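You operate a simulated robot arm through the tools that you are given. There is no shell and no other tool. Be economical: measure what you need, move in short steps, check, and stop when the job is done.

Carry out the task below with a simulated two-armed robot. There is one attempt and no reset: what you move stays moved.

Task
Dry the LOT 31 tray at 6 m/min and 40 degrees, then put it on the third tray shelf.
Fine: lay it on the white belt, start the dryer and let it ride to the end bar; shelves count from the bottom; the main switch stays on.

The check looks at the end state, three seconds after you hand in, the way a careful person would. Anything else that was tipped, shoved, dropped, spilled or broken makes it a failure.

Robot
Two 7-joint arms with two-finger parallel grippers on one trunk, on a base that drives. Base frame: it is fixed to the floor where the robot stands at the start and does not move with it; the origin is under the middle of the robot, x ahead of it, y to its left, z up. Readings come in mm, degrees, newtons and seconds.
The left shoulder is at the start at [60, 143, 926], the right one opposite. With the tool pointing down near the work surface each hand reaches from about 300 to 740 mm from the robot's upright axis, wherever it stands, measured 20 degrees to its own side. Places, roughly: belt under the sliding cover [600, -1200, 1000]; cover latch [500, -1000, 1200]; dryer [1100, -1100, 1000]; dryer cabinet latch [300, 300, 800]; dryer main switch [400, -100, 700]; dryer speed dial [300, -600, 900]; dryer vent clamp lever [500, -2700, 1100]; gate handwheel [400, -1300, 1000]; heat dial [300, -800, 900]; small tray [500, -2500, 750]; third tray shelf [600, -2300, 1000]; top of the white belt [600, -600, 1000]. Payload 1.57 kg a hand.
Tool frame (each hand has its own): the origin (TCP) lies between the finger pads and is the grasp point; the fingertips stand 30 mm ahead of it; z points along the fingers, y is the line along which they close. Largest opening 110 mm; finger width 24, thickness 12; the body of the gripper, 48 by 112 mm, starts 78 mm behind the TCP.
Orientation is that of the tool frame in the base frame, as a unit quaternion [w, x, y, z]. With the fingers straight down and closing along the base's y, the tool's x points along the base's -x, its y along +y and its z along -z.

Tools
- The arms move only by the tool play_rows. It takes "left_steps", "right_steps" or both (then of equal length, played together; a hand with none holds still); each is a list that holds one entry, the list of rows, each a list of 7 numbers: the shift along the tool's x, y, z in mm, then the turn, a rotation vector about the tool's x, y, z in degrees, then the finger opening in mm, from 0 to 110. In form: [[[x, y, z, ax, ay, az, fingers], ...]]. A call has 1 to 20 rows; each row is the pose to reach, as a shift and turn from the pose commanded when the call began, along the tool's axes at that moment. A row lasts 0.2 s, in which the tool goes at most 50 mm and 8.6 degrees; a call with a longer step from one row to the next is refused whole, and so is a gripper value outside its range. A pose out of reach is approached as far as the arm can. The call stops where the force on the tool passes 40 N (or 10 N more than at its start, if that is more) or the arm is blocked; 0.2 s more then pass. The fingers move at their own pace (about 45 mm/s each) and stop on an object; they squeeze with about 34 N. The grip force told is the motor's: it shows also when the fingers shut on nothing. Time passes only in rows, and 0.2 s behind the last, so rows that repeat a pose let the fingers close. The reply holds the time, the measured pose of the TCP, the force on the tool along the base axes, the opening and the grip force, in the units named above and with some noise, with the torque about the TCP (base axes, N m) and any sound that the robot's microphone picked up, and new pictures: "show" is both (left out), scene, wrist or none (wrist: the cameras of the hands that moved).
- Cameras (640 x 400 px; columns grow to the right, rows downward): "scene" is now at [47.6, -44.2, 1532.3]; the picture's right is [-0.59, -0.81, 0.00], its down [-0.65, 0.47, -0.60] and it looks along [0.48, -0.35, -0.80] (base axes); focal length 237 px, centre (320, 200). "left" rides on the left gripper at [70, -16, -141] in its tool frame; the picture's right is [0.23, 0.97, 0.00], its down [-0.86, 0.20, -0.48] and it looks along [-0.47, 0.11, 0.88] (tool axes); focal length 222 px, centre (320, 200). "right" rides on the right gripper at [70, 16, -141] in its tool frame; the picture's right is [-0.23, 0.97, 0.00], its down [-0.86, -0.20, -0.48] and it looks along [-0.47, -0.11, 0.88] (tool axes); focal length 222 px, centre (320, 200).
- slide_trunk(by): slides the trunk up (or, below 0, down) by that many mm; the arms and the scene camera ride with it, the base frame stays. It gives what a move gives, with no picture.
- drive_base(legs): drives the robot by 1 to 6 legs, each [ahead, left, turn to the left] in mm, mm and degrees, along the robot's own axes; the way and the turn of a leg run together, so that a leg with both is an arc; at most 1500 mm and 180 degrees a leg. The arms and the cameras ride along, it lands a little off, and it stops where it bumps. It gives what a move gives, and a new picture of the scene camera.
- head_to(pan, tilt): turns the head with the scene camera to pan (to the left, within 86 degrees either way) and tilt (down, from -29 to 69), counted from straight ahead of the robot. It gives what a move gives, and a new picture of the scene camera.
- probe_pixels(camera, pixels): for up to 12 pixels [column, row] of the newest picture of that camera ("zoom" is the newest enlarged one), the place [x, y, z] in the base frame of the surface seen there, good to about 2 mm, but the place of the scene camera against the robot may be out by one fixed shift of up to 25 mm in any direction. It takes no simulated time.
- enlarge(camera, box): a new picture of the part [left, top, right, bottom] of that camera's present view, enlarged. It takes no simulated time.
- close_job(): hands the job in; it is judged then, once.

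Keep the steps short. Do not move on a guess: measure, check each grasp and each placing, and mend mistakes. In all there are 80 turns and 260 pictures (those below and enlarged ones count). Leave the grippers open and the arms clear of the work at the hand-in unless told otherwise, and finish with a single line.

The tools are called after "Request:" as name(argument=value, ...) on one line, values as JSON. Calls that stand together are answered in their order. play_rows: Moves the arms, as the interface text tells. Its arguments: {"type":"object","properties":{"left_steps":{"type":"array","items":{"type":"array","items":{"type":"array","items":{"type":"number"}}}},"right_steps":{"type":"array","items":{"type":"array","items":{"type":"array","items":{"type":"number"}}}},"show":{"type":"string","enum":["both","scene","wrist","none"]}},"required":[]} The other tools are called the same way: slide_trunk (by) slides the trunk up or down; drive_base (legs) drives the base; head_to (pan, tilt) turns the head that bears the scene camera; probe_pixels (camera, pixels) gives the place of the surface under pixels of a picture; enlarge (camera, box) takes an enlarged picture of a part of a camera's view; close_job () hands the job in.

At the start:

```text
clock: 0.0
left_eef_pos: [388.9, -34.1, 999.6]
left_orientation: [-0.001, 0.0, 1.0, 0.001]
left_force: [-0.5, -0.3, 0.1]
left_wrist_torque: [0.04, -0.02, 0.04]
left_finger_gap: 109.7
left_gripper_force: 0.0
right_eef_pos: [350.3, -362.5, 1000.7]
right_orientation: [0.0, 0.0, 1.0, 0.0]
right_force: [-1.0, 0.4, -0.7]
right_wrist_torque: [0.02, -0.01, -0.01]
right_finger_gap: 110.0
right_gripper_force: 0.1
trunk travel left (down, up): [-525.0, 65.0]
robot x, y, heading: [-1.2, -1.2, -0.3]
head pan, tilt: [-35.9, 53.2]
```

scene: 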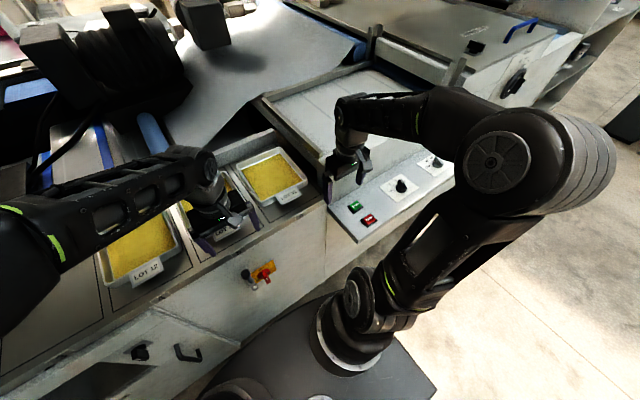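
right: 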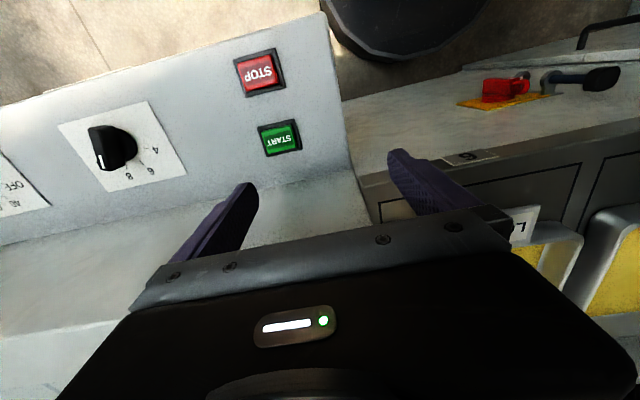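
left: 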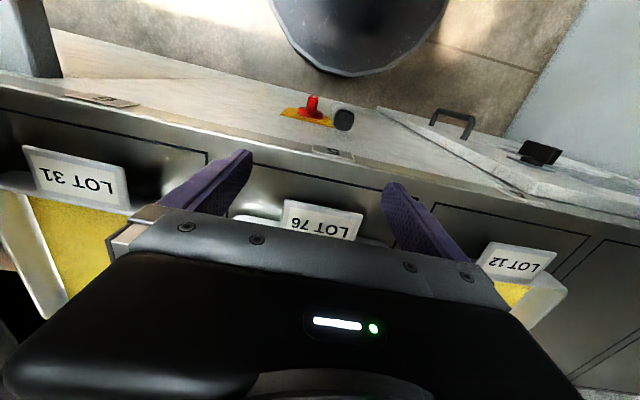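

I see three trays (LOT 12, LOT 76, LOT 31), START/STOP buttons and two dials. I'll look closer and take a look around.

Request:
enlarge(camera="scene", box=[180, 100, 480, 290])

Request:
head_to(pan=-70, tilt=35)

```text
2.11 times, centred on (330, 195) of scene
```

zoom: 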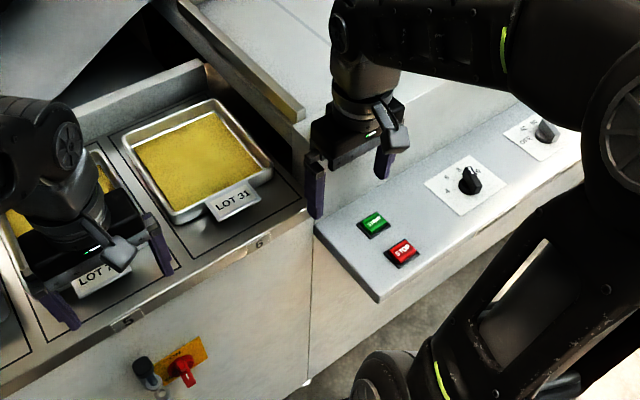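

```text
clock: 1.0
left_eef_pos: [389.0, -33.6, 1000.1]
left_orientation: [0.0, 0.0, 1.0, -0.001]
left_force: [-0.1, -0.6, -0.6]
left_wrist_torque: [-0.02, -0.02, -0.04]
left_finger_gap: 110.1
left_gripper_force: 0.1
right_eef_pos: [349.0, -362.2, 1000.5]
right_orientation: [0.001, 0.0, 1.0, 0.0]
right_force: [0.1, 0.5, -0.8]
right_wrist_torque: [-0.04, 0.0, 0.01]
right_finger_gap: 110.0
right_gripper_force: 0.0
trunk travel left (down, up): [-525.0, 65.0]
robot x, y, heading: [-0.7, -1.2, 0.0]
head pan, tilt: [-70.0, 35.0]
```

scene: 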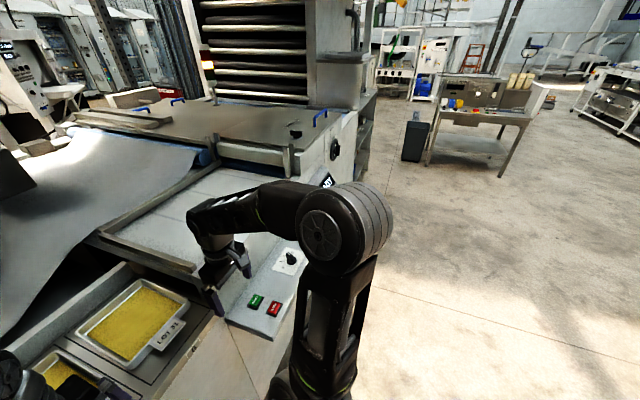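

Let me measure the tray, belt and buttons, and enlarge the far end.

Request:
enlarge(camera="scene", box=[60, 80, 400, 290])

Request:
probe_pixels(camera="scene", pixels=[[128, 322], [167, 335], [137, 286], [80, 331], [255, 301], [274, 309], [292, 258], [180, 210], [200, 190], [150, 235], [295, 134], [335, 148]])

```text
1.88 times, centred on (230, 185) of scene
```

zoom: 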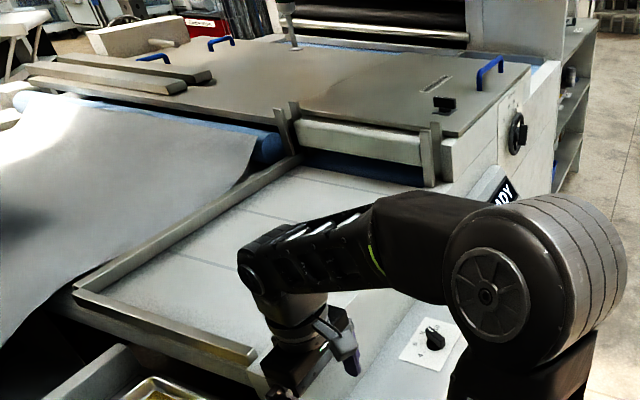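

```text
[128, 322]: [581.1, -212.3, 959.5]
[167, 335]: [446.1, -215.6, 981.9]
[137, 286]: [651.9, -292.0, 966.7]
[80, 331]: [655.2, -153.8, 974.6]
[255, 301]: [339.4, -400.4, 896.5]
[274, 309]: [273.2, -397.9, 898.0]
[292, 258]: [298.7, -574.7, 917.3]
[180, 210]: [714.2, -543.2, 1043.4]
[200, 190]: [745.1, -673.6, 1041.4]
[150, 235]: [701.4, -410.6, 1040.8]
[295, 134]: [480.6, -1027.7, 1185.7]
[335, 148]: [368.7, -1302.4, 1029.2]
```

Measured. Next I check the main switch and the dials from the wrist cameras.

Request:
enlarge(camera="left", box=[240, 70, 400, 170])

Request:
enlarge(camera="right", box=[0, 20, 320, 220])

Request:
play_rows(right_steps=[[[0, 0, -50, 0, 0, 0, 110], [20, 0, -100, 0, 0, 0, 110], [40, 0, -150, 0, 0, 0, 110], [40, 0, -180, 0, 0, 0, 110]]], left_steps=[[[0, 0, -50, 0, 0, 0, 110], [20, 0, -100, 0, 0, 0, 110], [40, 0, -150, 0, 0, 0, 110], [40, 0, -180, 0, 0, 0, 110]]], show="both")

```text
4.00 times, centred on (320, 120) of left
```

zoom: 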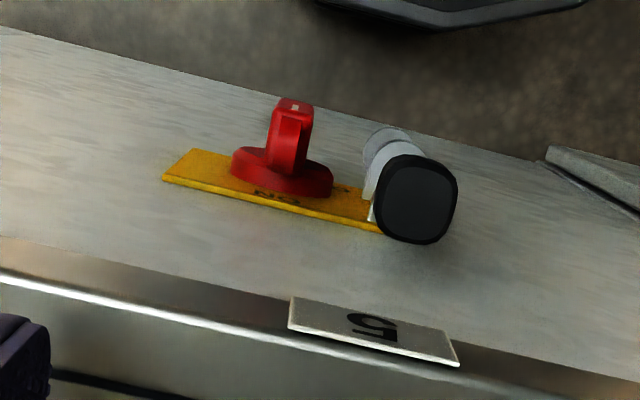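

```text
2.00 times, centred on (160, 120) of right
```

zoom: 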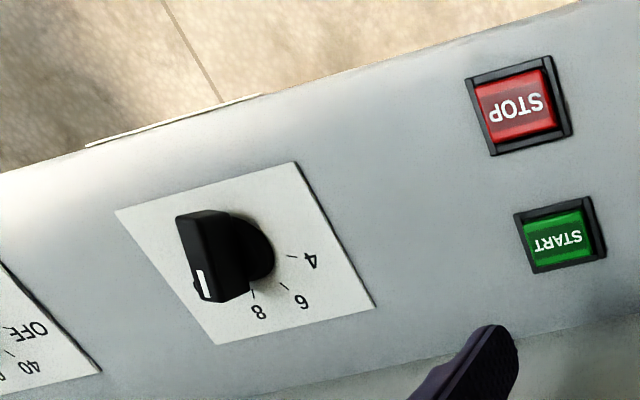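

```text
refused: row 2 steps farther than a row can; nothing moved
```

The speed dial points past 8. I'll raise both hands with shorter steps.

Request:
play_rows(right_steps=[[[0, 0, -45, 0, 0, 0, 110], [20, 0, -90, 0, 0, 0, 110], [40, 0, -130, 0, 0, 0, 110], [40, 0, -175, 0, 0, 0, 110]]], left_steps=[[[0, 0, -45, 0, 0, 0, 110], [20, 0, -90, 0, 0, 0, 110], [40, 0, -130, 0, 0, 0, 110], [40, 0, -175, 0, 0, 0, 110]]], show="wrist")

Request:
head_to(pan=-20, tilt=60)

```text
clock: 2.0
left_eef_pos: [352.3, -34.9, 1120.0]
left_orientation: [-0.001, 0.0, 1.0, 0.001]
left_force: [-0.3, 0.7, -0.2]
left_wrist_torque: [0.0, 0.0, 0.01]
left_finger_gap: 110.1
left_gripper_force: 0.0
left hand out of reach, approached as far as the arm can: row 3, 4
right_eef_pos: [316.4, -366.2, 1122.2]
right_orientation: [0.001, -0.001, 1.0, 0.002]
right_force: [-0.3, 0.2, -0.1]
right_wrist_torque: [0.08, 0.01, 0.02]
right_finger_gap: 109.9
right_gripper_force: 0.1
right hand out of reach, approached as far as the arm can: row 3, 4
trunk travel left (down, up): [-525.0, 65.0]
robot x, y, heading: [-1.1, 3.2, -0.0]
head pan, tilt: [-70.0, 35.0]
```

right: 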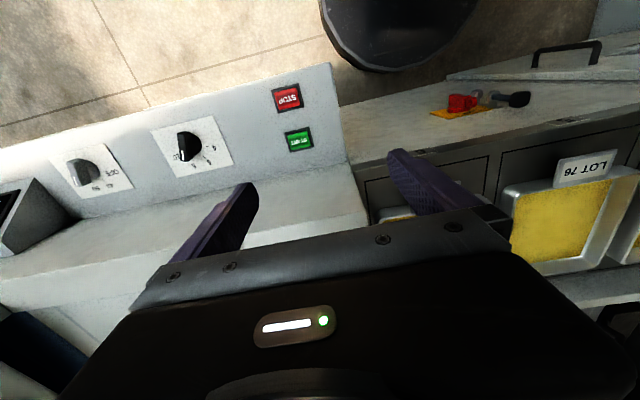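
left: 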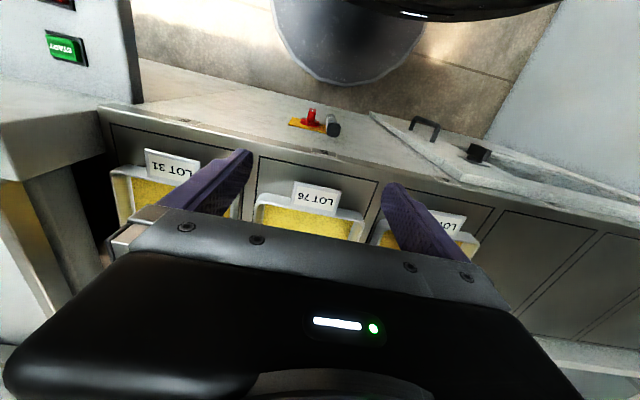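

```text
clock: 3.2
left_eef_pos: [352.6, -32.8, 1120.8]
left_orientation: [0.001, 0.0, 1.0, -0.001]
left_force: [-0.7, 0.4, 0.6]
left_wrist_torque: [-0.01, -0.02, 0.03]
left_finger_gap: 110.1
left_gripper_force: 0.0
right_eef_pos: [315.6, -364.5, 1123.0]
right_orientation: [-0.001, -0.001, 1.0, 0.0]
right_force: [-0.1, -0.6, -0.2]
right_wrist_torque: [0.0, -0.01, 0.01]
right_finger_gap: 110.0
right_gripper_force: 0.1
trunk travel left (down, up): [-525.0, 65.0]
robot x, y, heading: [3.1, 0.7, -0.0]
head pan, tilt: [-20.0, 60.0]
```

scene: 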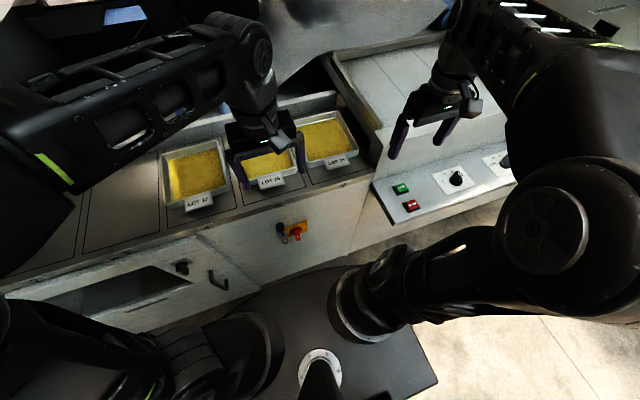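

Enlarge the main switch, then drive back a little and to the right to see the dryer's other end.

Request:
enlarge(camera="scene", box=[240, 190, 360, 265])

Request:
drive_base(legs=[[-150, 0, 0], [0, -1000, 0]])

Request:
head_to(pan=-40, tilt=40)

```text
5.33 times, centred on (300, 228) of scene
```

zoom: 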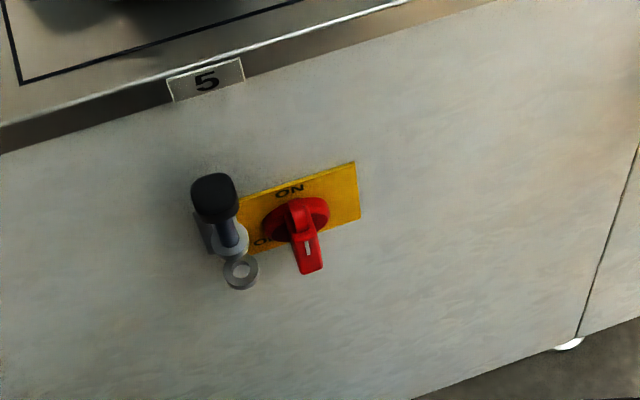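

```text
clock: 9.4
left_eef_pos: [203.6, -1036.5, 1120.3]
left_orientation: [0.001, -0.002, 1.0, 0.0]
left_force: [-0.9, -0.2, 0.3]
left_wrist_torque: [0.03, 0.01, 0.01]
left_finger_gap: 110.1
left_gripper_force: 0.1
right_eef_pos: [170.3, -1368.5, 1122.9]
right_orientation: [0.001, -0.002, 1.0, 0.001]
right_force: [0.3, -0.4, 0.1]
right_wrist_torque: [0.03, 0.03, 0.0]
right_finger_gap: 109.8
right_gripper_force: 0.0
trunk travel left (down, up): [-525.0, 65.0]
robot x, y, heading: [-148.7, -1002.0, 0.2]
head pan, tilt: [-20.0, 60.0]
```

scene: 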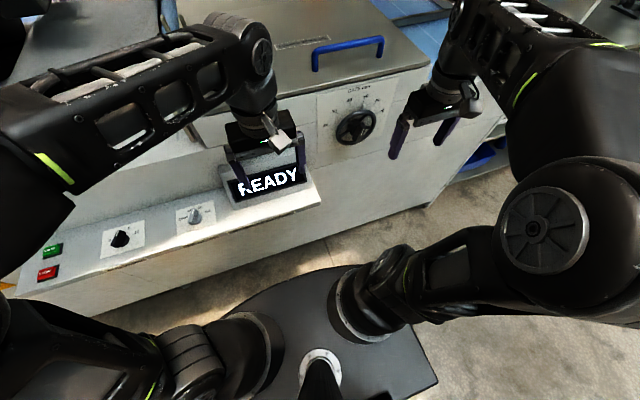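

```text
clock: 10.2
left_eef_pos: [205.4, -1035.7, 1119.2]
left_orientation: [0.001, -0.002, 1.0, -0.001]
left_force: [1.1, -1.0, -0.3]
left_wrist_torque: [0.0, -0.01, 0.03]
left_finger_gap: 109.8
left_gripper_force: 0.1
right_eef_pos: [170.2, -1367.0, 1122.5]
right_orientation: [0.0, -0.003, 1.0, 0.0]
right_force: [-0.7, 0.5, 0.3]
right_wrist_torque: [0.04, -0.02, -0.02]
right_finger_gap: 110.1
right_gripper_force: 0.0
trunk travel left (down, up): [-525.0, 65.0]
robot x, y, heading: [-150.2, -1008.1, 0.2]
head pan, tilt: [-40.0, 40.0]
```

scene: 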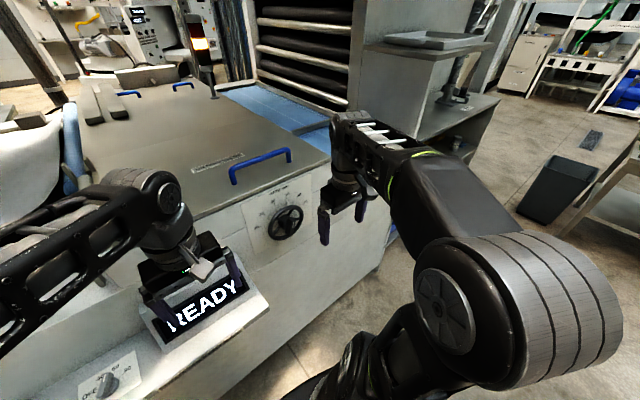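

The display says READY, so the machine is powered. Enlarging the handwheel and the far end.

Request:
enlarge(camera="scene", box=[180, 130, 340, 250])

Request:
enlarge(camera="scene", box=[180, 0, 520, 200])

Request:
probe_pixels(camera="scene", pixels=[[287, 222], [262, 165], [270, 115], [300, 115], [110, 382], [200, 305], [470, 130], [425, 38], [440, 60], [462, 85], [85, 50], [185, 85]])

```text
3.33 times, centred on (260, 190) of scene
```

zoom: 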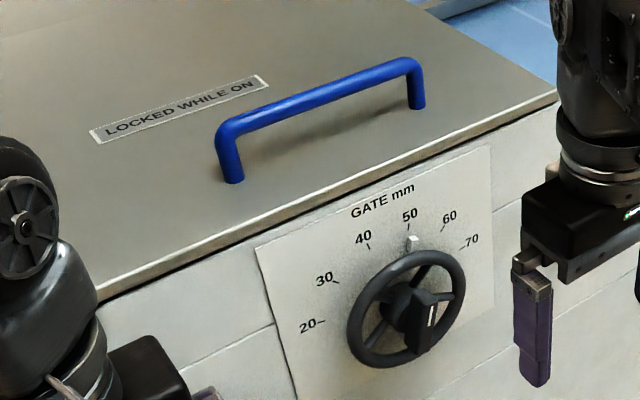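

```text
1.88 times, centred on (350, 100) of scene
```

zoom: 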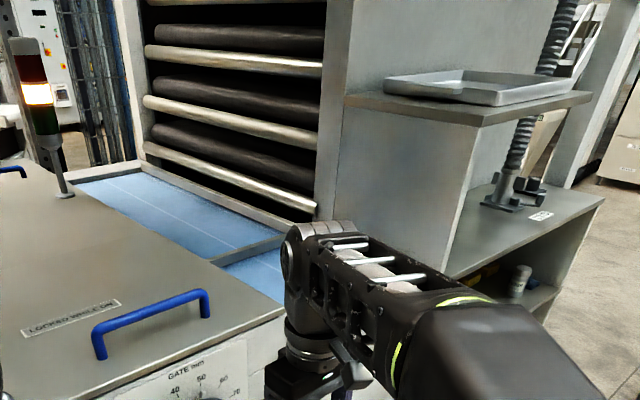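

```text
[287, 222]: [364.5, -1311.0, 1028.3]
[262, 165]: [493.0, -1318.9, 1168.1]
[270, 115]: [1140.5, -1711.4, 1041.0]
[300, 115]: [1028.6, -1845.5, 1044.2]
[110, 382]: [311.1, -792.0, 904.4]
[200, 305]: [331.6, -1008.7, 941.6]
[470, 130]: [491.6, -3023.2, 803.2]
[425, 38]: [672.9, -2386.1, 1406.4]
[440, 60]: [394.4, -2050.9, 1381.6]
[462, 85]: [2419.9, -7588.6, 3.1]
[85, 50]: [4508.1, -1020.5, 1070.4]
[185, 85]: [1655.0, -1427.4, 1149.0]
```

Gate pointer reads about 50 mm and the cover is "LOCKED WHILE ON". I'll drive further right to view the outfeed and shelves.

Request:
drive_base(legs=[[-150, -900, 0]])

Request:
head_to(pan=10, tilt=35)

Request:
head_to(pan=-35, tilt=35)

```text
clock: 14.9
left_eef_pos: [68.4, -1919.0, 1121.0]
left_orientation: [0.001, -0.01, 1.0, 0.0]
left_force: [-1.0, 0.5, 0.1]
left_wrist_torque: [-0.01, 0.02, -0.01]
left_finger_gap: 110.4
left_gripper_force: 0.0
right_eef_pos: [40.3, -2250.2, 1123.5]
right_orientation: [0.0, -0.011, 1.0, 0.001]
right_force: [-0.1, -0.5, -0.4]
right_wrist_torque: [0.02, 0.01, -0.02]
right_finger_gap: 109.7
right_gripper_force: 0.0
trunk travel left (down, up): [-525.0, 65.0]
robot x, y, heading: [-282.4, -1890.3, 1.5]
head pan, tilt: [-40.0, 40.0]
```

scene: 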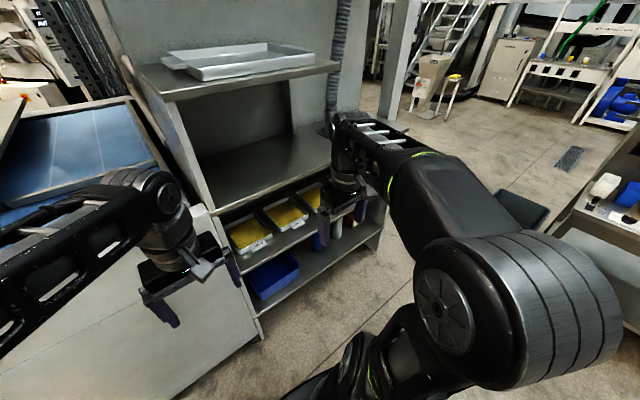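

```text
clock: 16.1
left_eef_pos: [68.0, -1918.9, 1120.2]
left_orientation: [0.001, -0.011, 1.0, -0.001]
left_force: [0.9, 0.0, 0.6]
left_wrist_torque: [-0.04, -0.01, 0.01]
left_finger_gap: 110.0
left_gripper_force: 0.1
right_eef_pos: [38.4, -2250.0, 1123.2]
right_orientation: [-0.001, -0.012, 1.0, 0.001]
right_force: [0.6, -0.2, -0.1]
right_wrist_torque: [0.0, -0.02, 0.02]
right_finger_gap: 110.2
right_gripper_force: 0.0
trunk travel left (down, up): [-525.0, 65.0]
robot x, y, heading: [-284.5, -1894.6, 1.0]
head pan, tilt: [10.0, 35.0]
```

scene: 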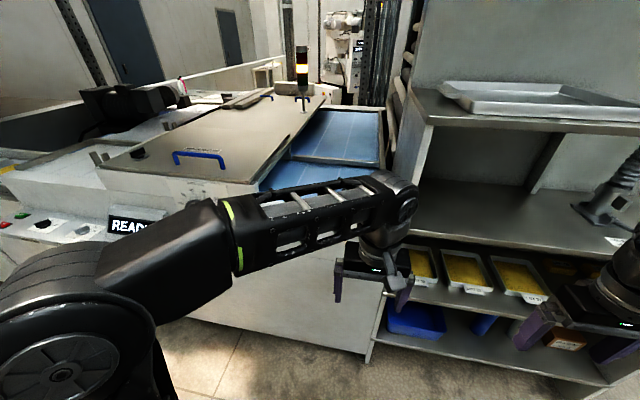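

```text
clock: 17.2
left_eef_pos: [69.2, -1916.4, 1120.0]
left_orientation: [0.001, -0.01, 1.0, -0.001]
left_force: [-0.4, 0.6, -0.9]
left_wrist_torque: [-0.02, -0.04, 0.0]
left_finger_gap: 110.1
left_gripper_force: 0.1
right_eef_pos: [38.4, -2249.9, 1123.3]
right_orientation: [0.0, -0.011, 1.0, -0.001]
right_force: [0.0, 1.2, 0.7]
right_wrist_torque: [0.0, 0.0, 0.01]
right_finger_gap: 110.1
right_gripper_force: 0.0
trunk travel left (down, up): [-525.0, 65.0]
robot x, y, heading: [-281.9, -1892.6, 1.0]
head pan, tilt: [-35.0, 35.0]
```

scene: 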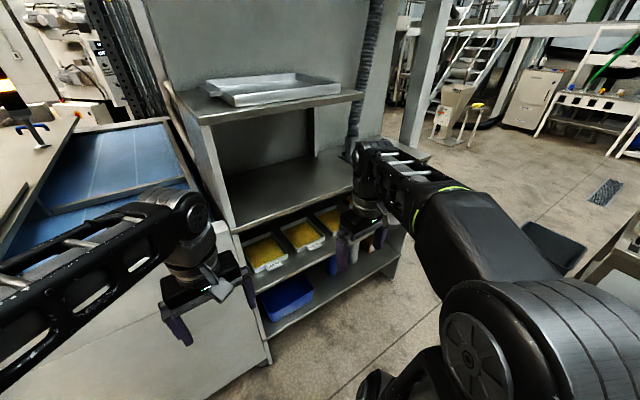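

Shelves from the bottom: blue bins (1), small trays (2), empty (3), large tray (4). Measure those and the outfeed belt.

Request:
enlarge(camera="scene", box=[0, 90, 240, 240])

Request:
enlarge(camera="scene", box=[180, 60, 420, 320])

Request:
probe_pixels(camera="scene", pixels=[[245, 222], [300, 180], [232, 186], [335, 162], [275, 260], [280, 310], [120, 200], [60, 210], [110, 150], [170, 130], [175, 185], [330, 198]])

```text
2.67 times, centred on (120, 165) of scene
```

zoom: 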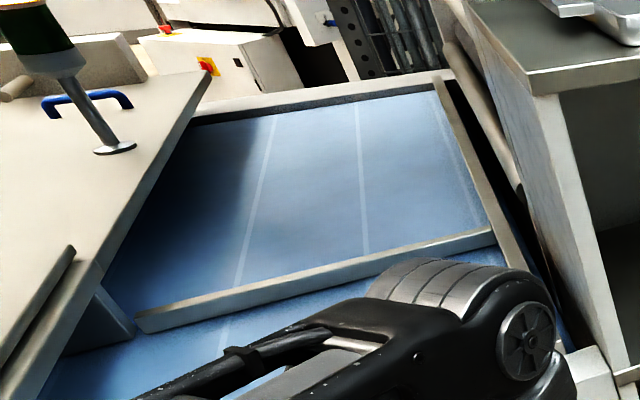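

```text
1.54 times, centred on (300, 190) of scene
```

zoom: 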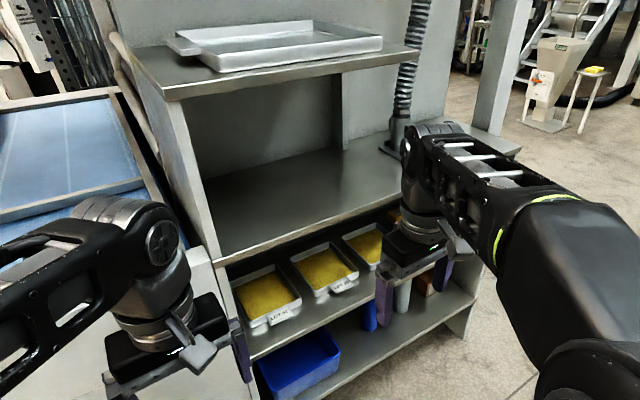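

```text
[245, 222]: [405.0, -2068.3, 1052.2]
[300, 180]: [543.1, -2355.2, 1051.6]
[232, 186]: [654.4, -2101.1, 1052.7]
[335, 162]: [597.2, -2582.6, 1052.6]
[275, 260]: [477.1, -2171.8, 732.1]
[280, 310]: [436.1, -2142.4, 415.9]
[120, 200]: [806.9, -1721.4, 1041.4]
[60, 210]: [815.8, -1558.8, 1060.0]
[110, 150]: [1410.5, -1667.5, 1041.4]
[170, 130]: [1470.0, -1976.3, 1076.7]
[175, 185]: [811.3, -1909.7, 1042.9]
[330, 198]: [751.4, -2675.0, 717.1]
```

The third shelf is empty at z≈1052 with its front edge at x≈400. Now I drive back to the dials.

Request:
drive_base(legs=[[0, 1240, -1], [170, 0, 0]])

Request:
head_to(pan=-25, tilt=45)

```text
clock: 24.5
left_eef_pos: [227.2, -690.6, 1120.8]
left_orientation: [0.0, 0.001, 1.0, 0.0]
left_force: [0.4, 0.9, 0.2]
left_wrist_torque: [-0.02, 0.05, 0.01]
left_finger_gap: 109.9
left_gripper_force: 0.1
right_eef_pos: [191.0, -1021.9, 1122.9]
right_orientation: [0.0, 0.002, 1.0, 0.0]
right_force: [-0.2, -0.1, 0.0]
right_wrist_torque: [-0.01, 0.05, 0.0]
right_finger_gap: 110.1
right_gripper_force: 0.0
trunk travel left (down, up): [-525.0, 65.0]
robot x, y, heading: [-123.2, -656.7, -0.2]
head pan, tilt: [-35.0, 35.0]
```

scene: 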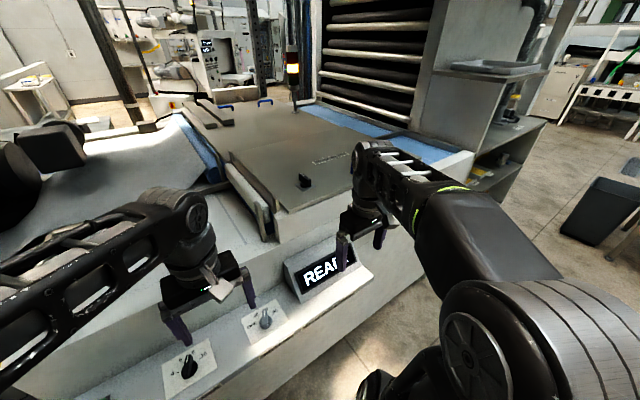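

```text
clock: 25.2
left_eef_pos: [226.7, -690.3, 1120.2]
left_orientation: [0.0, 0.002, 1.0, 0.0]
left_force: [-0.8, 0.9, 1.1]
left_wrist_torque: [-0.04, 0.03, 0.0]
left_finger_gap: 110.0
left_gripper_force: 0.0
right_eef_pos: [190.3, -1021.8, 1122.4]
right_orientation: [0.0, 0.001, 1.0, 0.0]
right_force: [0.2, 0.8, -0.4]
right_wrist_torque: [-0.02, 0.02, -0.02]
right_finger_gap: 109.9
right_gripper_force: 0.0
trunk travel left (down, up): [-525.0, 65.0]
robot x, y, heading: [-126.3, -656.9, -0.3]
head pan, tilt: [-25.0, 45.0]
```

scene: 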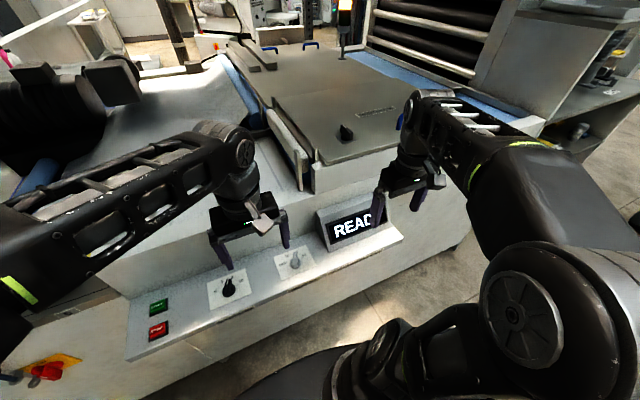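

Enlarge both dials and the gate entrance, and the right wrist view.

Request:
enlarge(camera="scene", box=[200, 230, 330, 311])

Request:
enlarge(camera="scene", box=[220, 60, 420, 200])

Request:
enlarge(camera="scene", box=[0, 330, 120, 400])

Request:
probe_pixels(camera="scene", pixels=[[295, 264], [229, 288], [158, 305], [347, 130], [300, 175], [285, 150], [295, 185], [250, 140]])

```text
4.92 times, centred on (265, 270) of scene
```

zoom: 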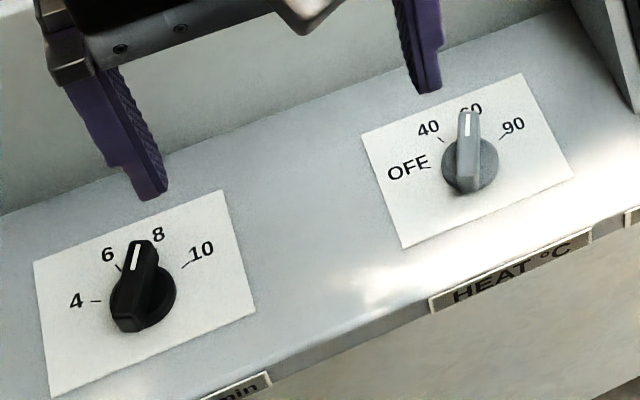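

```text
2.86 times, centred on (320, 130) of scene
```

zoom: 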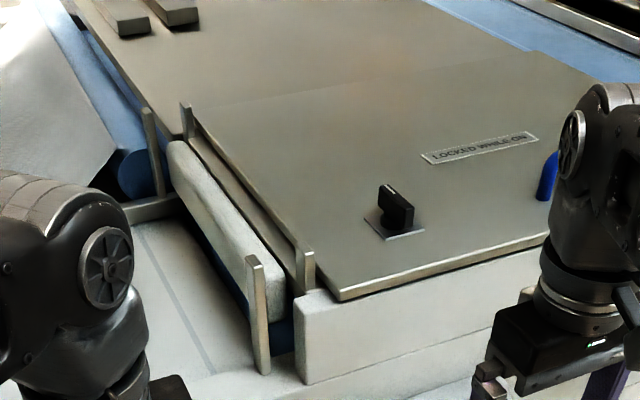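

```text
5.33 times, centred on (60, 365) of scene
```

zoom: 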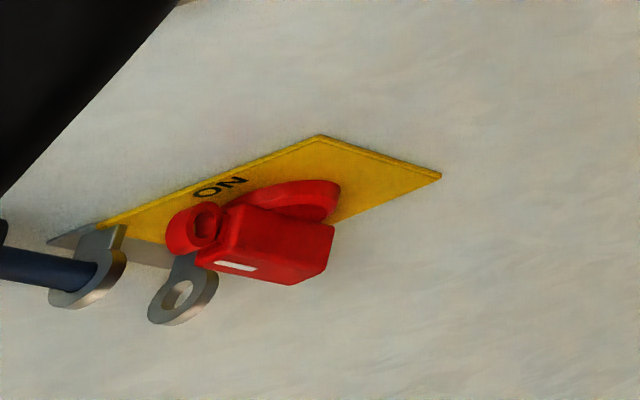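

```text
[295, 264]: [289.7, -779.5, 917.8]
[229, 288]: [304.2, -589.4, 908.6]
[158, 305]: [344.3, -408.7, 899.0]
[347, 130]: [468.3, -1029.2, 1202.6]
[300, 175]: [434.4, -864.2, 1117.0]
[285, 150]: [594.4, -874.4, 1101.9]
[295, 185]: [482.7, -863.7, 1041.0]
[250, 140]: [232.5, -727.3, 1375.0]
```

The heat dial points at about 60 and speed near 7. I'll bring the left hand above the speed dial and the right above the heat dial for a vertical look.

Request:
play_rows(left_steps=[[[-20, 25, 15, 0, 0, 0, 110], [-40, 55, 40, 0, 0, 0, 110], [-60, 85, 65, 0, 0, 0, 110], [-65, 105, 90, 0, 0, 0, 110], [-65, 105, 90, 0, 0, 0, 110]]], right_steps=[[[-20, 40, 10, 0, 0, 0, 110], [-40, 80, 30, 0, 0, 0, 110], [-60, 120, 50, 0, 0, 0, 110], [-80, 160, 70, 0, 0, 0, 110], [-95, 190, 90, 0, 0, 0, 110]]], show="wrist")

```text
clock: 26.4
left_eef_pos: [292.3, -585.8, 1028.2]
left_orientation: [0.001, 0.002, 1.0, 0.0]
left_force: [0.1, -0.5, -0.4]
left_wrist_torque: [0.01, 0.04, 0.05]
left_finger_gap: 109.6
left_gripper_force: 0.1
right_eef_pos: [284.8, -830.3, 1033.6]
right_orientation: [0.0, 0.002, 1.0, 0.0]
right_force: [1.1, 0.1, -0.4]
right_wrist_torque: [-0.02, -0.01, -0.01]
right_finger_gap: 110.0
right_gripper_force: 0.2
trunk travel left (down, up): [-525.0, 65.0]
robot x, y, heading: [-123.4, -656.0, -0.5]
head pan, tilt: [-25.0, 45.0]
```

right: 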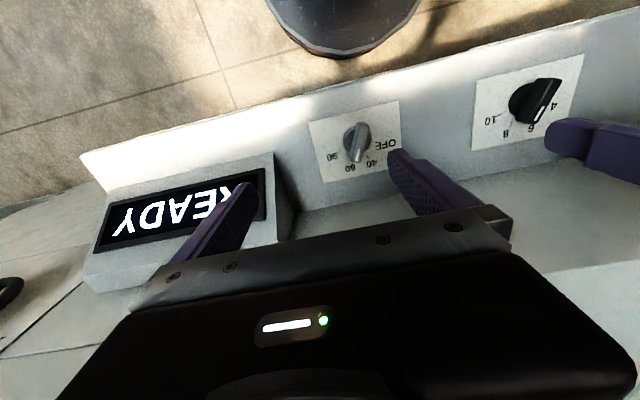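
left: 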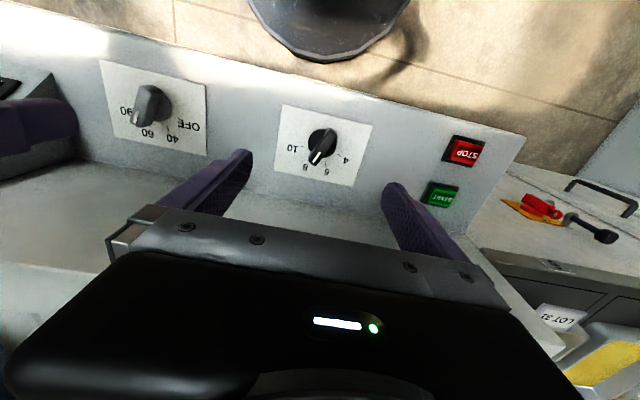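

Request:
enlarge(camera="left", box=[272, 100, 382, 190])

Request:
enlarge(camera="right", box=[305, 100, 415, 190])

Request:
probe_pixels(camera="left", pixels=[[285, 106], [373, 125], [277, 172], [353, 186], [316, 160], [330, 135], [441, 194], [467, 150]])

Request:
probe_pixels(camera="right", pixels=[[309, 124], [398, 102], [322, 182], [405, 165], [357, 158], [357, 130]])

```text
4.44 times, centred on (327, 145) of left
```

zoom: 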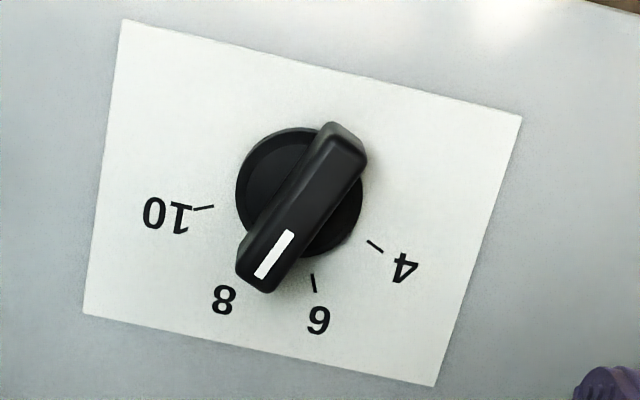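

```text
4.44 times, centred on (360, 145) of right
```

zoom: 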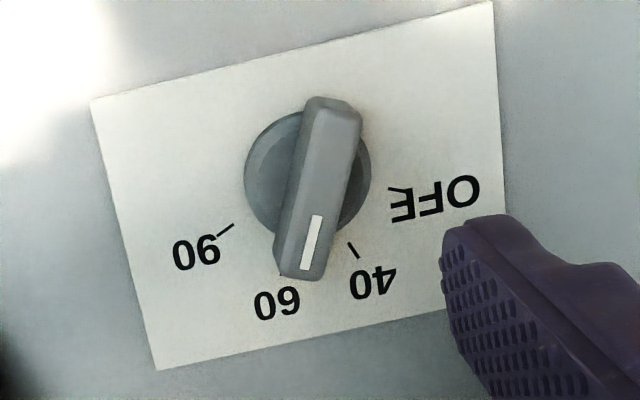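

```text
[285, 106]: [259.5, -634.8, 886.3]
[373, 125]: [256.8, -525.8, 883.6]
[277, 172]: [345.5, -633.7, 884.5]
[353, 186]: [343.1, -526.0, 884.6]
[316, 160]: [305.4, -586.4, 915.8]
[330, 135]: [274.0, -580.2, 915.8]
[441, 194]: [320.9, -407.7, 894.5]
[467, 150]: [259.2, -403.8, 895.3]
```

```text
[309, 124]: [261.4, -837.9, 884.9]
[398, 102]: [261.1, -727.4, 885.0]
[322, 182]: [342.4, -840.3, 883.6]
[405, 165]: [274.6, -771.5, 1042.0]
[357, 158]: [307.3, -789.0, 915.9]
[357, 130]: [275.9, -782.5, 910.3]
```

Measure tick positions on the heat dial from the zoom.

Request:
probe_pixels(camera="zoom", pixels=[[218, 236], [234, 225], [349, 243], [357, 258], [390, 188], [410, 191], [283, 272], [310, 265], [335, 105], [250, 165], [366, 190], [290, 130]])

Request:
enlarge(camera="left", box=[272, 100, 382, 190])

Request:
probe_pixels(camera="zoom", pixels=[[193, 210], [214, 205], [313, 275], [315, 292], [368, 241], [382, 251], [265, 272], [345, 135], [240, 195], [285, 132], [362, 205], [290, 237]])

```text
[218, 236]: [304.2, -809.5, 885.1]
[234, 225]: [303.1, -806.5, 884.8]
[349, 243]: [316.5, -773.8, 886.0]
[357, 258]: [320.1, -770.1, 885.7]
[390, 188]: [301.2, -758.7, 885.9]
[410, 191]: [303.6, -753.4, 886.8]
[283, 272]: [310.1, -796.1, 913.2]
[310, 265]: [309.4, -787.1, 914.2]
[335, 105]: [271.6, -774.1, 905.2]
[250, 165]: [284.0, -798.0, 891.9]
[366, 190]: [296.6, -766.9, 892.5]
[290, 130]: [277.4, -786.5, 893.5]
```

```text
4.44 times, centred on (327, 145) of left
```

zoom: 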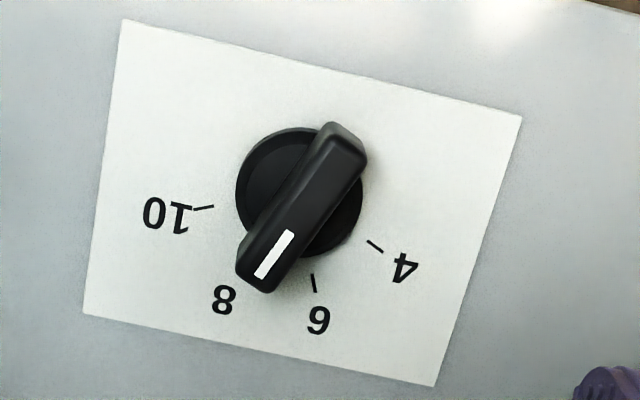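

```text
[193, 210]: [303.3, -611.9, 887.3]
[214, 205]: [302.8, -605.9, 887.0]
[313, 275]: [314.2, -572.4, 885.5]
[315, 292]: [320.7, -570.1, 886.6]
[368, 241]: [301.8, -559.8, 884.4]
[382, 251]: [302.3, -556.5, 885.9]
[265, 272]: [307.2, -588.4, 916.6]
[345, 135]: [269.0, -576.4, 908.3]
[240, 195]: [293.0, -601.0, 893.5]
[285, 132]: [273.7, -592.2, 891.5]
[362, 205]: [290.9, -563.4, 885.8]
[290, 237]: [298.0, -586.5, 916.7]
```

Both dials have ticks 50° apart; the knob centres are near (292,-582) and (292,-781) with tops at z 916. I align and lower both hands to 960, partly closed.

Request:
play_rows(left_steps=[[[0, 2, 20, 0, 0, 7, 80], [0, 4, 40, 0, 0, 14, 60], [0, 4, 60, 0, 0, 19, 50], [0, 4, 68, 0, 0, 19, 45], [0, 4, 68, 0, 0, 19, 45]]], right_steps=[[[-5, 35, 10, 0, 0, 7, 80], [-7, 49, 35, 0, 0, 14, 60], [-7, 49, 60, 0, 0, 21, 50], [-7, 49, 73, 0, 0, 24, 45], [-7, 49, 73, 0, 0, 24, 45]]], show="wrist")

```text
clock: 27.6
left_eef_pos: [292.4, -581.9, 961.2]
left_orientation: [0.001, 0.167, 0.986, 0.0]
left_force: [-0.1, -0.9, -0.3]
left_wrist_torque: [0.02, -0.02, -0.04]
left_finger_gap: 44.9
left_gripper_force: 0.1
right_eef_pos: [291.6, -781.9, 960.7]
right_orientation: [-0.001, 0.21, 0.978, 0.0]
right_force: [1.3, -0.9, 0.2]
right_wrist_torque: [-0.01, 0.01, 0.05]
right_finger_gap: 44.9
right_gripper_force: 0.1
trunk travel left (down, up): [-525.0, 65.0]
robot x, y, heading: [-124.7, -654.6, -0.3]
head pan, tilt: [-25.0, 45.0]
```

right: 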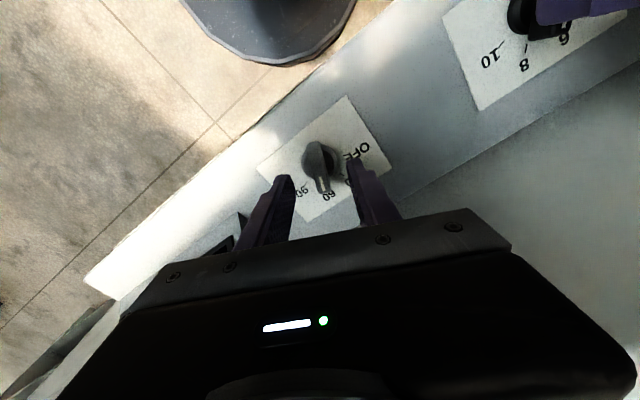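
left: 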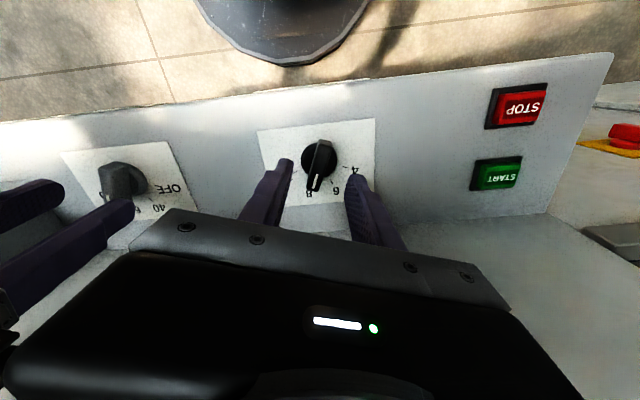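

Both knobs sit between the fingers. Check closely before lowering.

Request:
enlarge(camera="left", box=[250, 110, 390, 215])

Request:
enlarge(camera="right", box=[250, 110, 390, 215])

```text
3.81 times, centred on (320, 162) of left
```

zoom: 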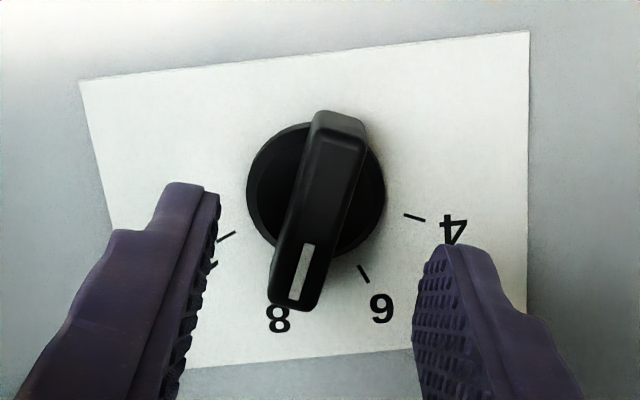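

```text
3.81 times, centred on (320, 162) of right
```

zoom: 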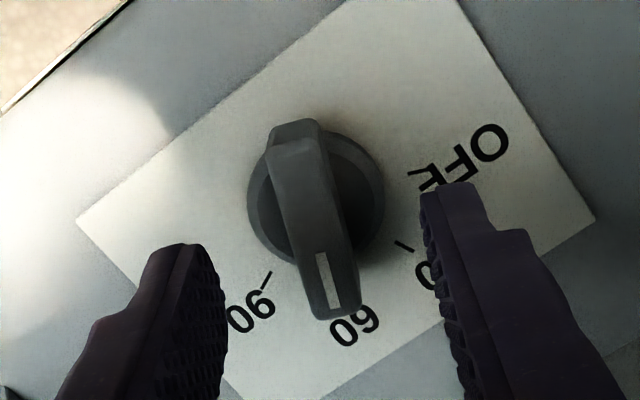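

Aligned. Lower 35 mm, then close on both knobs.

Request:
play_rows(left_steps=[[[0, 0, 15, 0, 0, 2, 45], [0, 0, 30, 0, 0, 3, 45], [0, 0, 35, 0, 0, 3, 45], [0, 0, 35, 0, 0, 3, 0], [0, 0, 35, 0, 0, 3, 0], [0, 0, 35, 0, 0, 3, 0], [0, 0, 35, 0, 0, 3, 0]]], right_steps=[[[0, 0, 15, 0, 0, 0, 45], [0, 0, 30, 0, 0, 0, 45], [0, 0, 35, 0, 0, 0, 45], [0, 0, 35, 0, 0, 0, 0], [0, 0, 35, 0, 0, 0, 0], [0, 0, 35, 0, 0, 0, 0], [0, 0, 35, 0, 0, 0, 0]]], show="wrist")

```text
clock: 29.2
left_eef_pos: [291.5, -583.0, 927.0]
left_orientation: [0.002, 0.192, 0.981, -0.001]
left_force: [-0.5, 0.3, -2.5]
left_wrist_torque: [-0.29, -0.45, 0.02]
left_finger_gap: 13.1
left_gripper_force: 29.5
right_eef_pos: [291.8, -783.2, 925.2]
right_orientation: [0.0, 0.21, 0.978, -0.001]
right_force: [-4.8, -11.6, 1.3]
right_wrist_torque: [-0.61, -0.18, -0.04]
right_finger_gap: 35.9
right_gripper_force: 42.2
trunk travel left (down, up): [-525.0, 65.0]
robot x, y, heading: [-124.4, -656.2, -0.5]
head pan, tilt: [-25.0, 45.0]
```

right: 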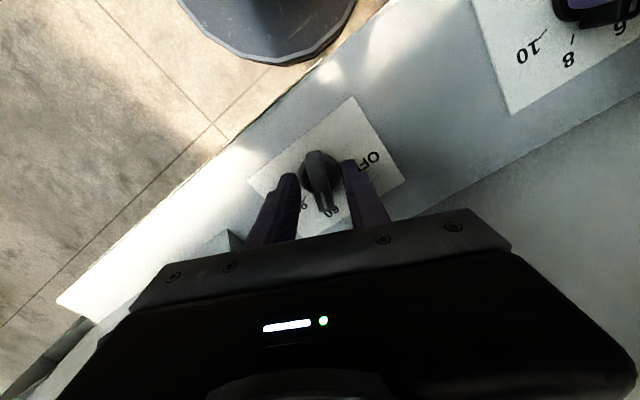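
left: 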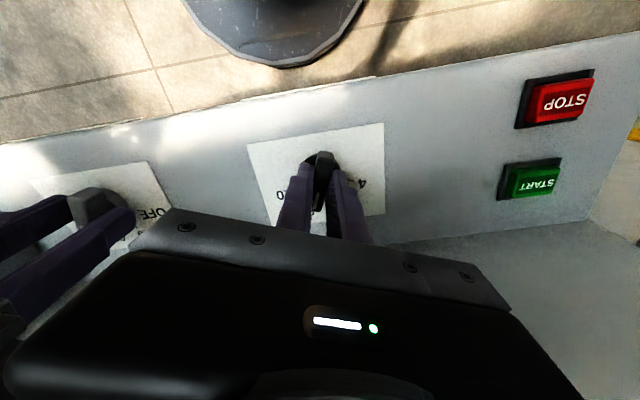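

The left has the bar (13 mm); the right caught the base ring (36 mm). The right reopens, rises 5 mm and regrips while the left turns to 6.

Request:
play_rows(left_steps=[[[0, 0, 0, 0, 0, -8, 0], [0, 0, 0, 0, 0, -16, 0], [0, 0, 0, 0, 0, -24, 0], [0, 0, 0, 0, 0, -32, 0], [0, 0, 0, 0, 0, -40, 0], [0, 0, 0, 0, 0, -47, 0], [0, 0, 0, 0, 0, -47, 0]]], right_steps=[[[0, 1.5, 0, 0, 0, 0, 50], [0, 1.5, -3, 0, 0, 0, 50], [0, 1.5, -5, 0, 0, 0, 50], [0, 1.5, -5, 0, 0, 0, 0], [0, 1.5, -5, 0, 0, 0, 0], [0, 1.5, -5, 0, 0, 0, 0], [0, 1.5, -5, 0, 0, 0, 0]]], show="wrist")

```text
clock: 30.9
left_eef_pos: [291.6, -583.9, 927.1]
left_orientation: [0.0, -0.216, 0.976, 0.0]
left_force: [-4.5, -11.4, -10.7]
left_wrist_torque: [-0.57, 0.74, -0.03]
left_finger_gap: 12.8
left_gripper_force: 29.7
right_eef_pos: [292.6, -783.4, 928.9]
right_orientation: [-0.001, 0.209, 0.978, 0.0]
right_force: [-3.8, -9.0, 1.7]
right_wrist_torque: [0.08, 0.68, 0.03]
right_finger_gap: 12.8
right_gripper_force: 29.3
trunk travel left (down, up): [-525.0, 65.0]
robot x, y, heading: [-124.6, -658.5, -0.2]
head pan, tilt: [-25.0, 45.0]
```

right: 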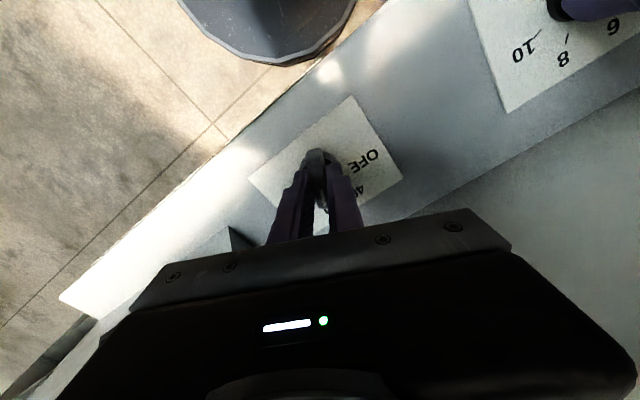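
left: 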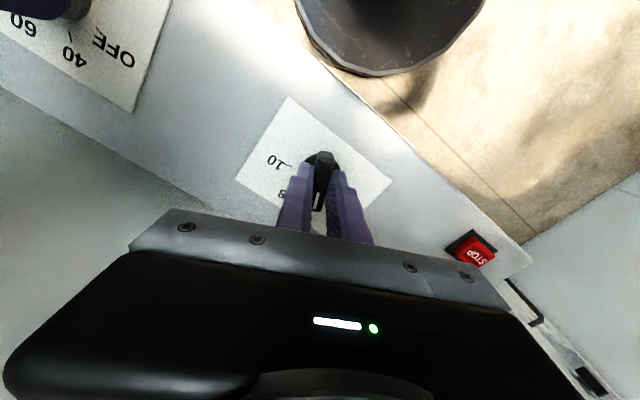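

Left turned with the knob. Now the left opens and rises while the right turns by −49°.

Request:
play_rows(right_steps=[[[0, 0, 0, 0, 0, -8, 0], [0, 0, 0, 0, 0, -16, 0], [0, 0, 0, 0, 0, -24, 0], [0, 0, 0, 0, 0, -32, 0], [0, 0, 0, 0, 0, -40, 0], [0, 0, 0, 0, 0, -49, 0], [0, 0, 0, 0, 0, -49, 0], [0, 0, 0, 0, 0, -49, 50], [0, 0, 0, 0, 0, -49, 50], [0, 0, -40, 0, 0, -49, 50], [0, 0, -80, 0, 0, -49, 50]]], left_steps=[[[0, 0, 0, 0, 0, 0, 50], [0, 0, 0, 0, 0, 0, 50], [0, 0, 0, 0, 0, 0, 50], [0, 0, -40, 0, 0, 0, 50], [0, 0, -80, 0, 0, 0, 50], [0, 0, -80, 0, 0, 8, 50], [0, 0, -80, 0, 0, 16, 50], [0, 0, -80, 0, 0, 24, 50], [0, 0, -80, 0, 0, 24, 50], [0, 0, -80, 0, 0, 24, 50], [0, 0, -80, 0, 0, 24, 50]]], show="wrist")

```text
refused: row 6 steps farther than a row can; nothing moved
```

Request:
play_rows(right_steps=[[[0, 0, 0, 0, 0, -8.3, 0], [0, 0, 0, 0, 0, -16.6, 0], [0, 0, 0, 0, 0, -24.9, 0], [0, 0, 0, 0, 0, -33.2, 0], [0, 0, 0, 0, 0, -41.5, 0], [0, 0, 0, 0, 0, -49, 0], [0, 0, 0, 0, 0, -49, 0], [0, 0, 0, 0, 0, -49, 50], [0, 0, 0, 0, 0, -49, 50], [0, 0, -40, 0, 0, -49, 50], [0, 0, -80, 0, 0, -49, 50]]], left_steps=[[[0, 0, 0, 0, 0, 0, 50], [0, 0, 0, 0, 0, 0, 50], [0, 0, 0, 0, 0, 0, 50], [0, 0, -40, 0, 0, 0, 50], [0, 0, -80, 0, 0, 0, 50], [0, 0, -80, 0, 0, 8, 50], [0, 0, -80, 0, 0, 16, 50], [0, 0, -80, 0, 0, 24, 50], [0, 0, -80, 0, 0, 24, 50], [0, 0, -80, 0, 0, 24, 50], [0, 0, -80, 0, 0, 24, 50]]], show="wrist")

Request:
enlarge(camera="left", box=[260, 90, 400, 200])

Request:
enlarge(camera="right", box=[260, 90, 400, 200])

```text
clock: 33.2
left_eef_pos: [293.5, -582.7, 1007.2]
left_orientation: [0.001, -0.007, 1.0, -0.001]
left_force: [-0.4, 0.1, -0.1]
left_wrist_torque: [-0.02, 0.04, 0.03]
left_finger_gap: 49.8
left_gripper_force: 0.0
right_eef_pos: [292.9, -782.5, 1012.0]
right_orientation: [0.0, -0.216, 0.976, -0.001]
right_force: [0.4, 0.1, 0.7]
right_wrist_torque: [-0.01, -0.07, -0.01]
right_finger_gap: 50.1
right_gripper_force: 0.1
trunk travel left (down, up): [-525.0, 65.0]
robot x, y, heading: [-126.7, -654.8, -0.1]
head pan, tilt: [-25.0, 45.0]
```

right: 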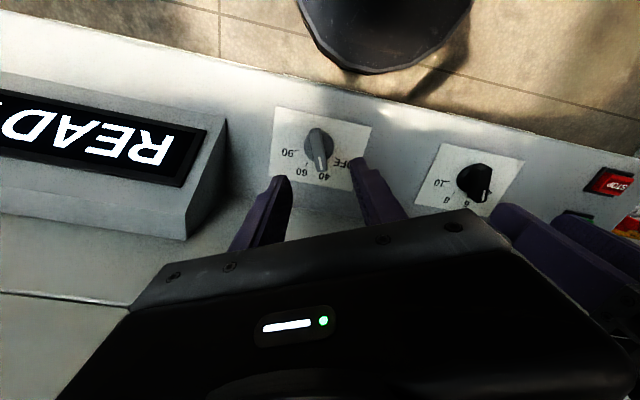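
left: 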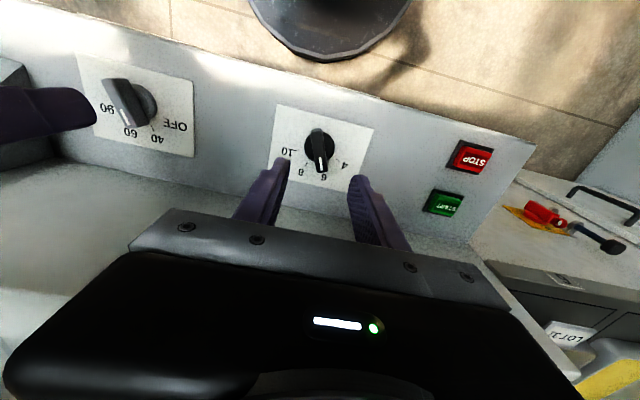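

```text
3.64 times, centred on (330, 145) of left
```

zoom: 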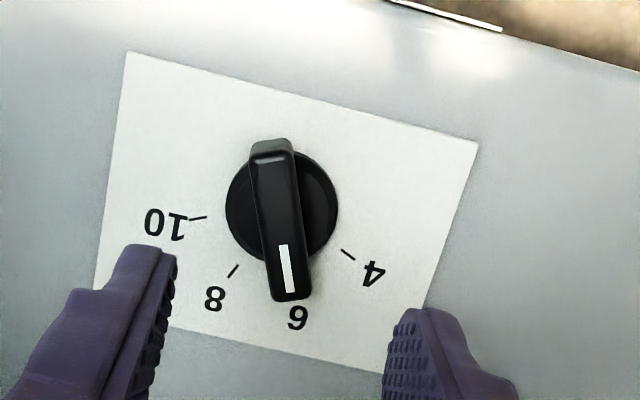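

```text
3.64 times, centred on (330, 145) of right
```

zoom: 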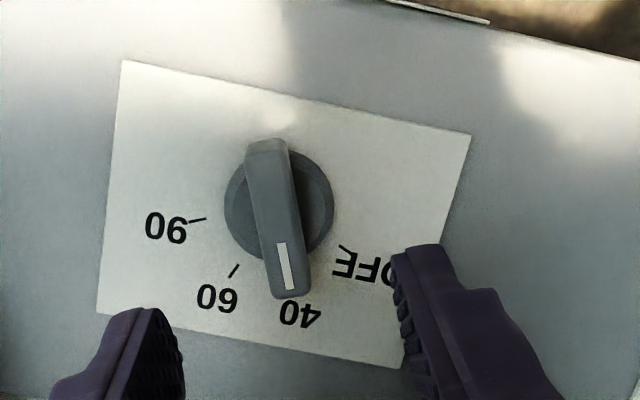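

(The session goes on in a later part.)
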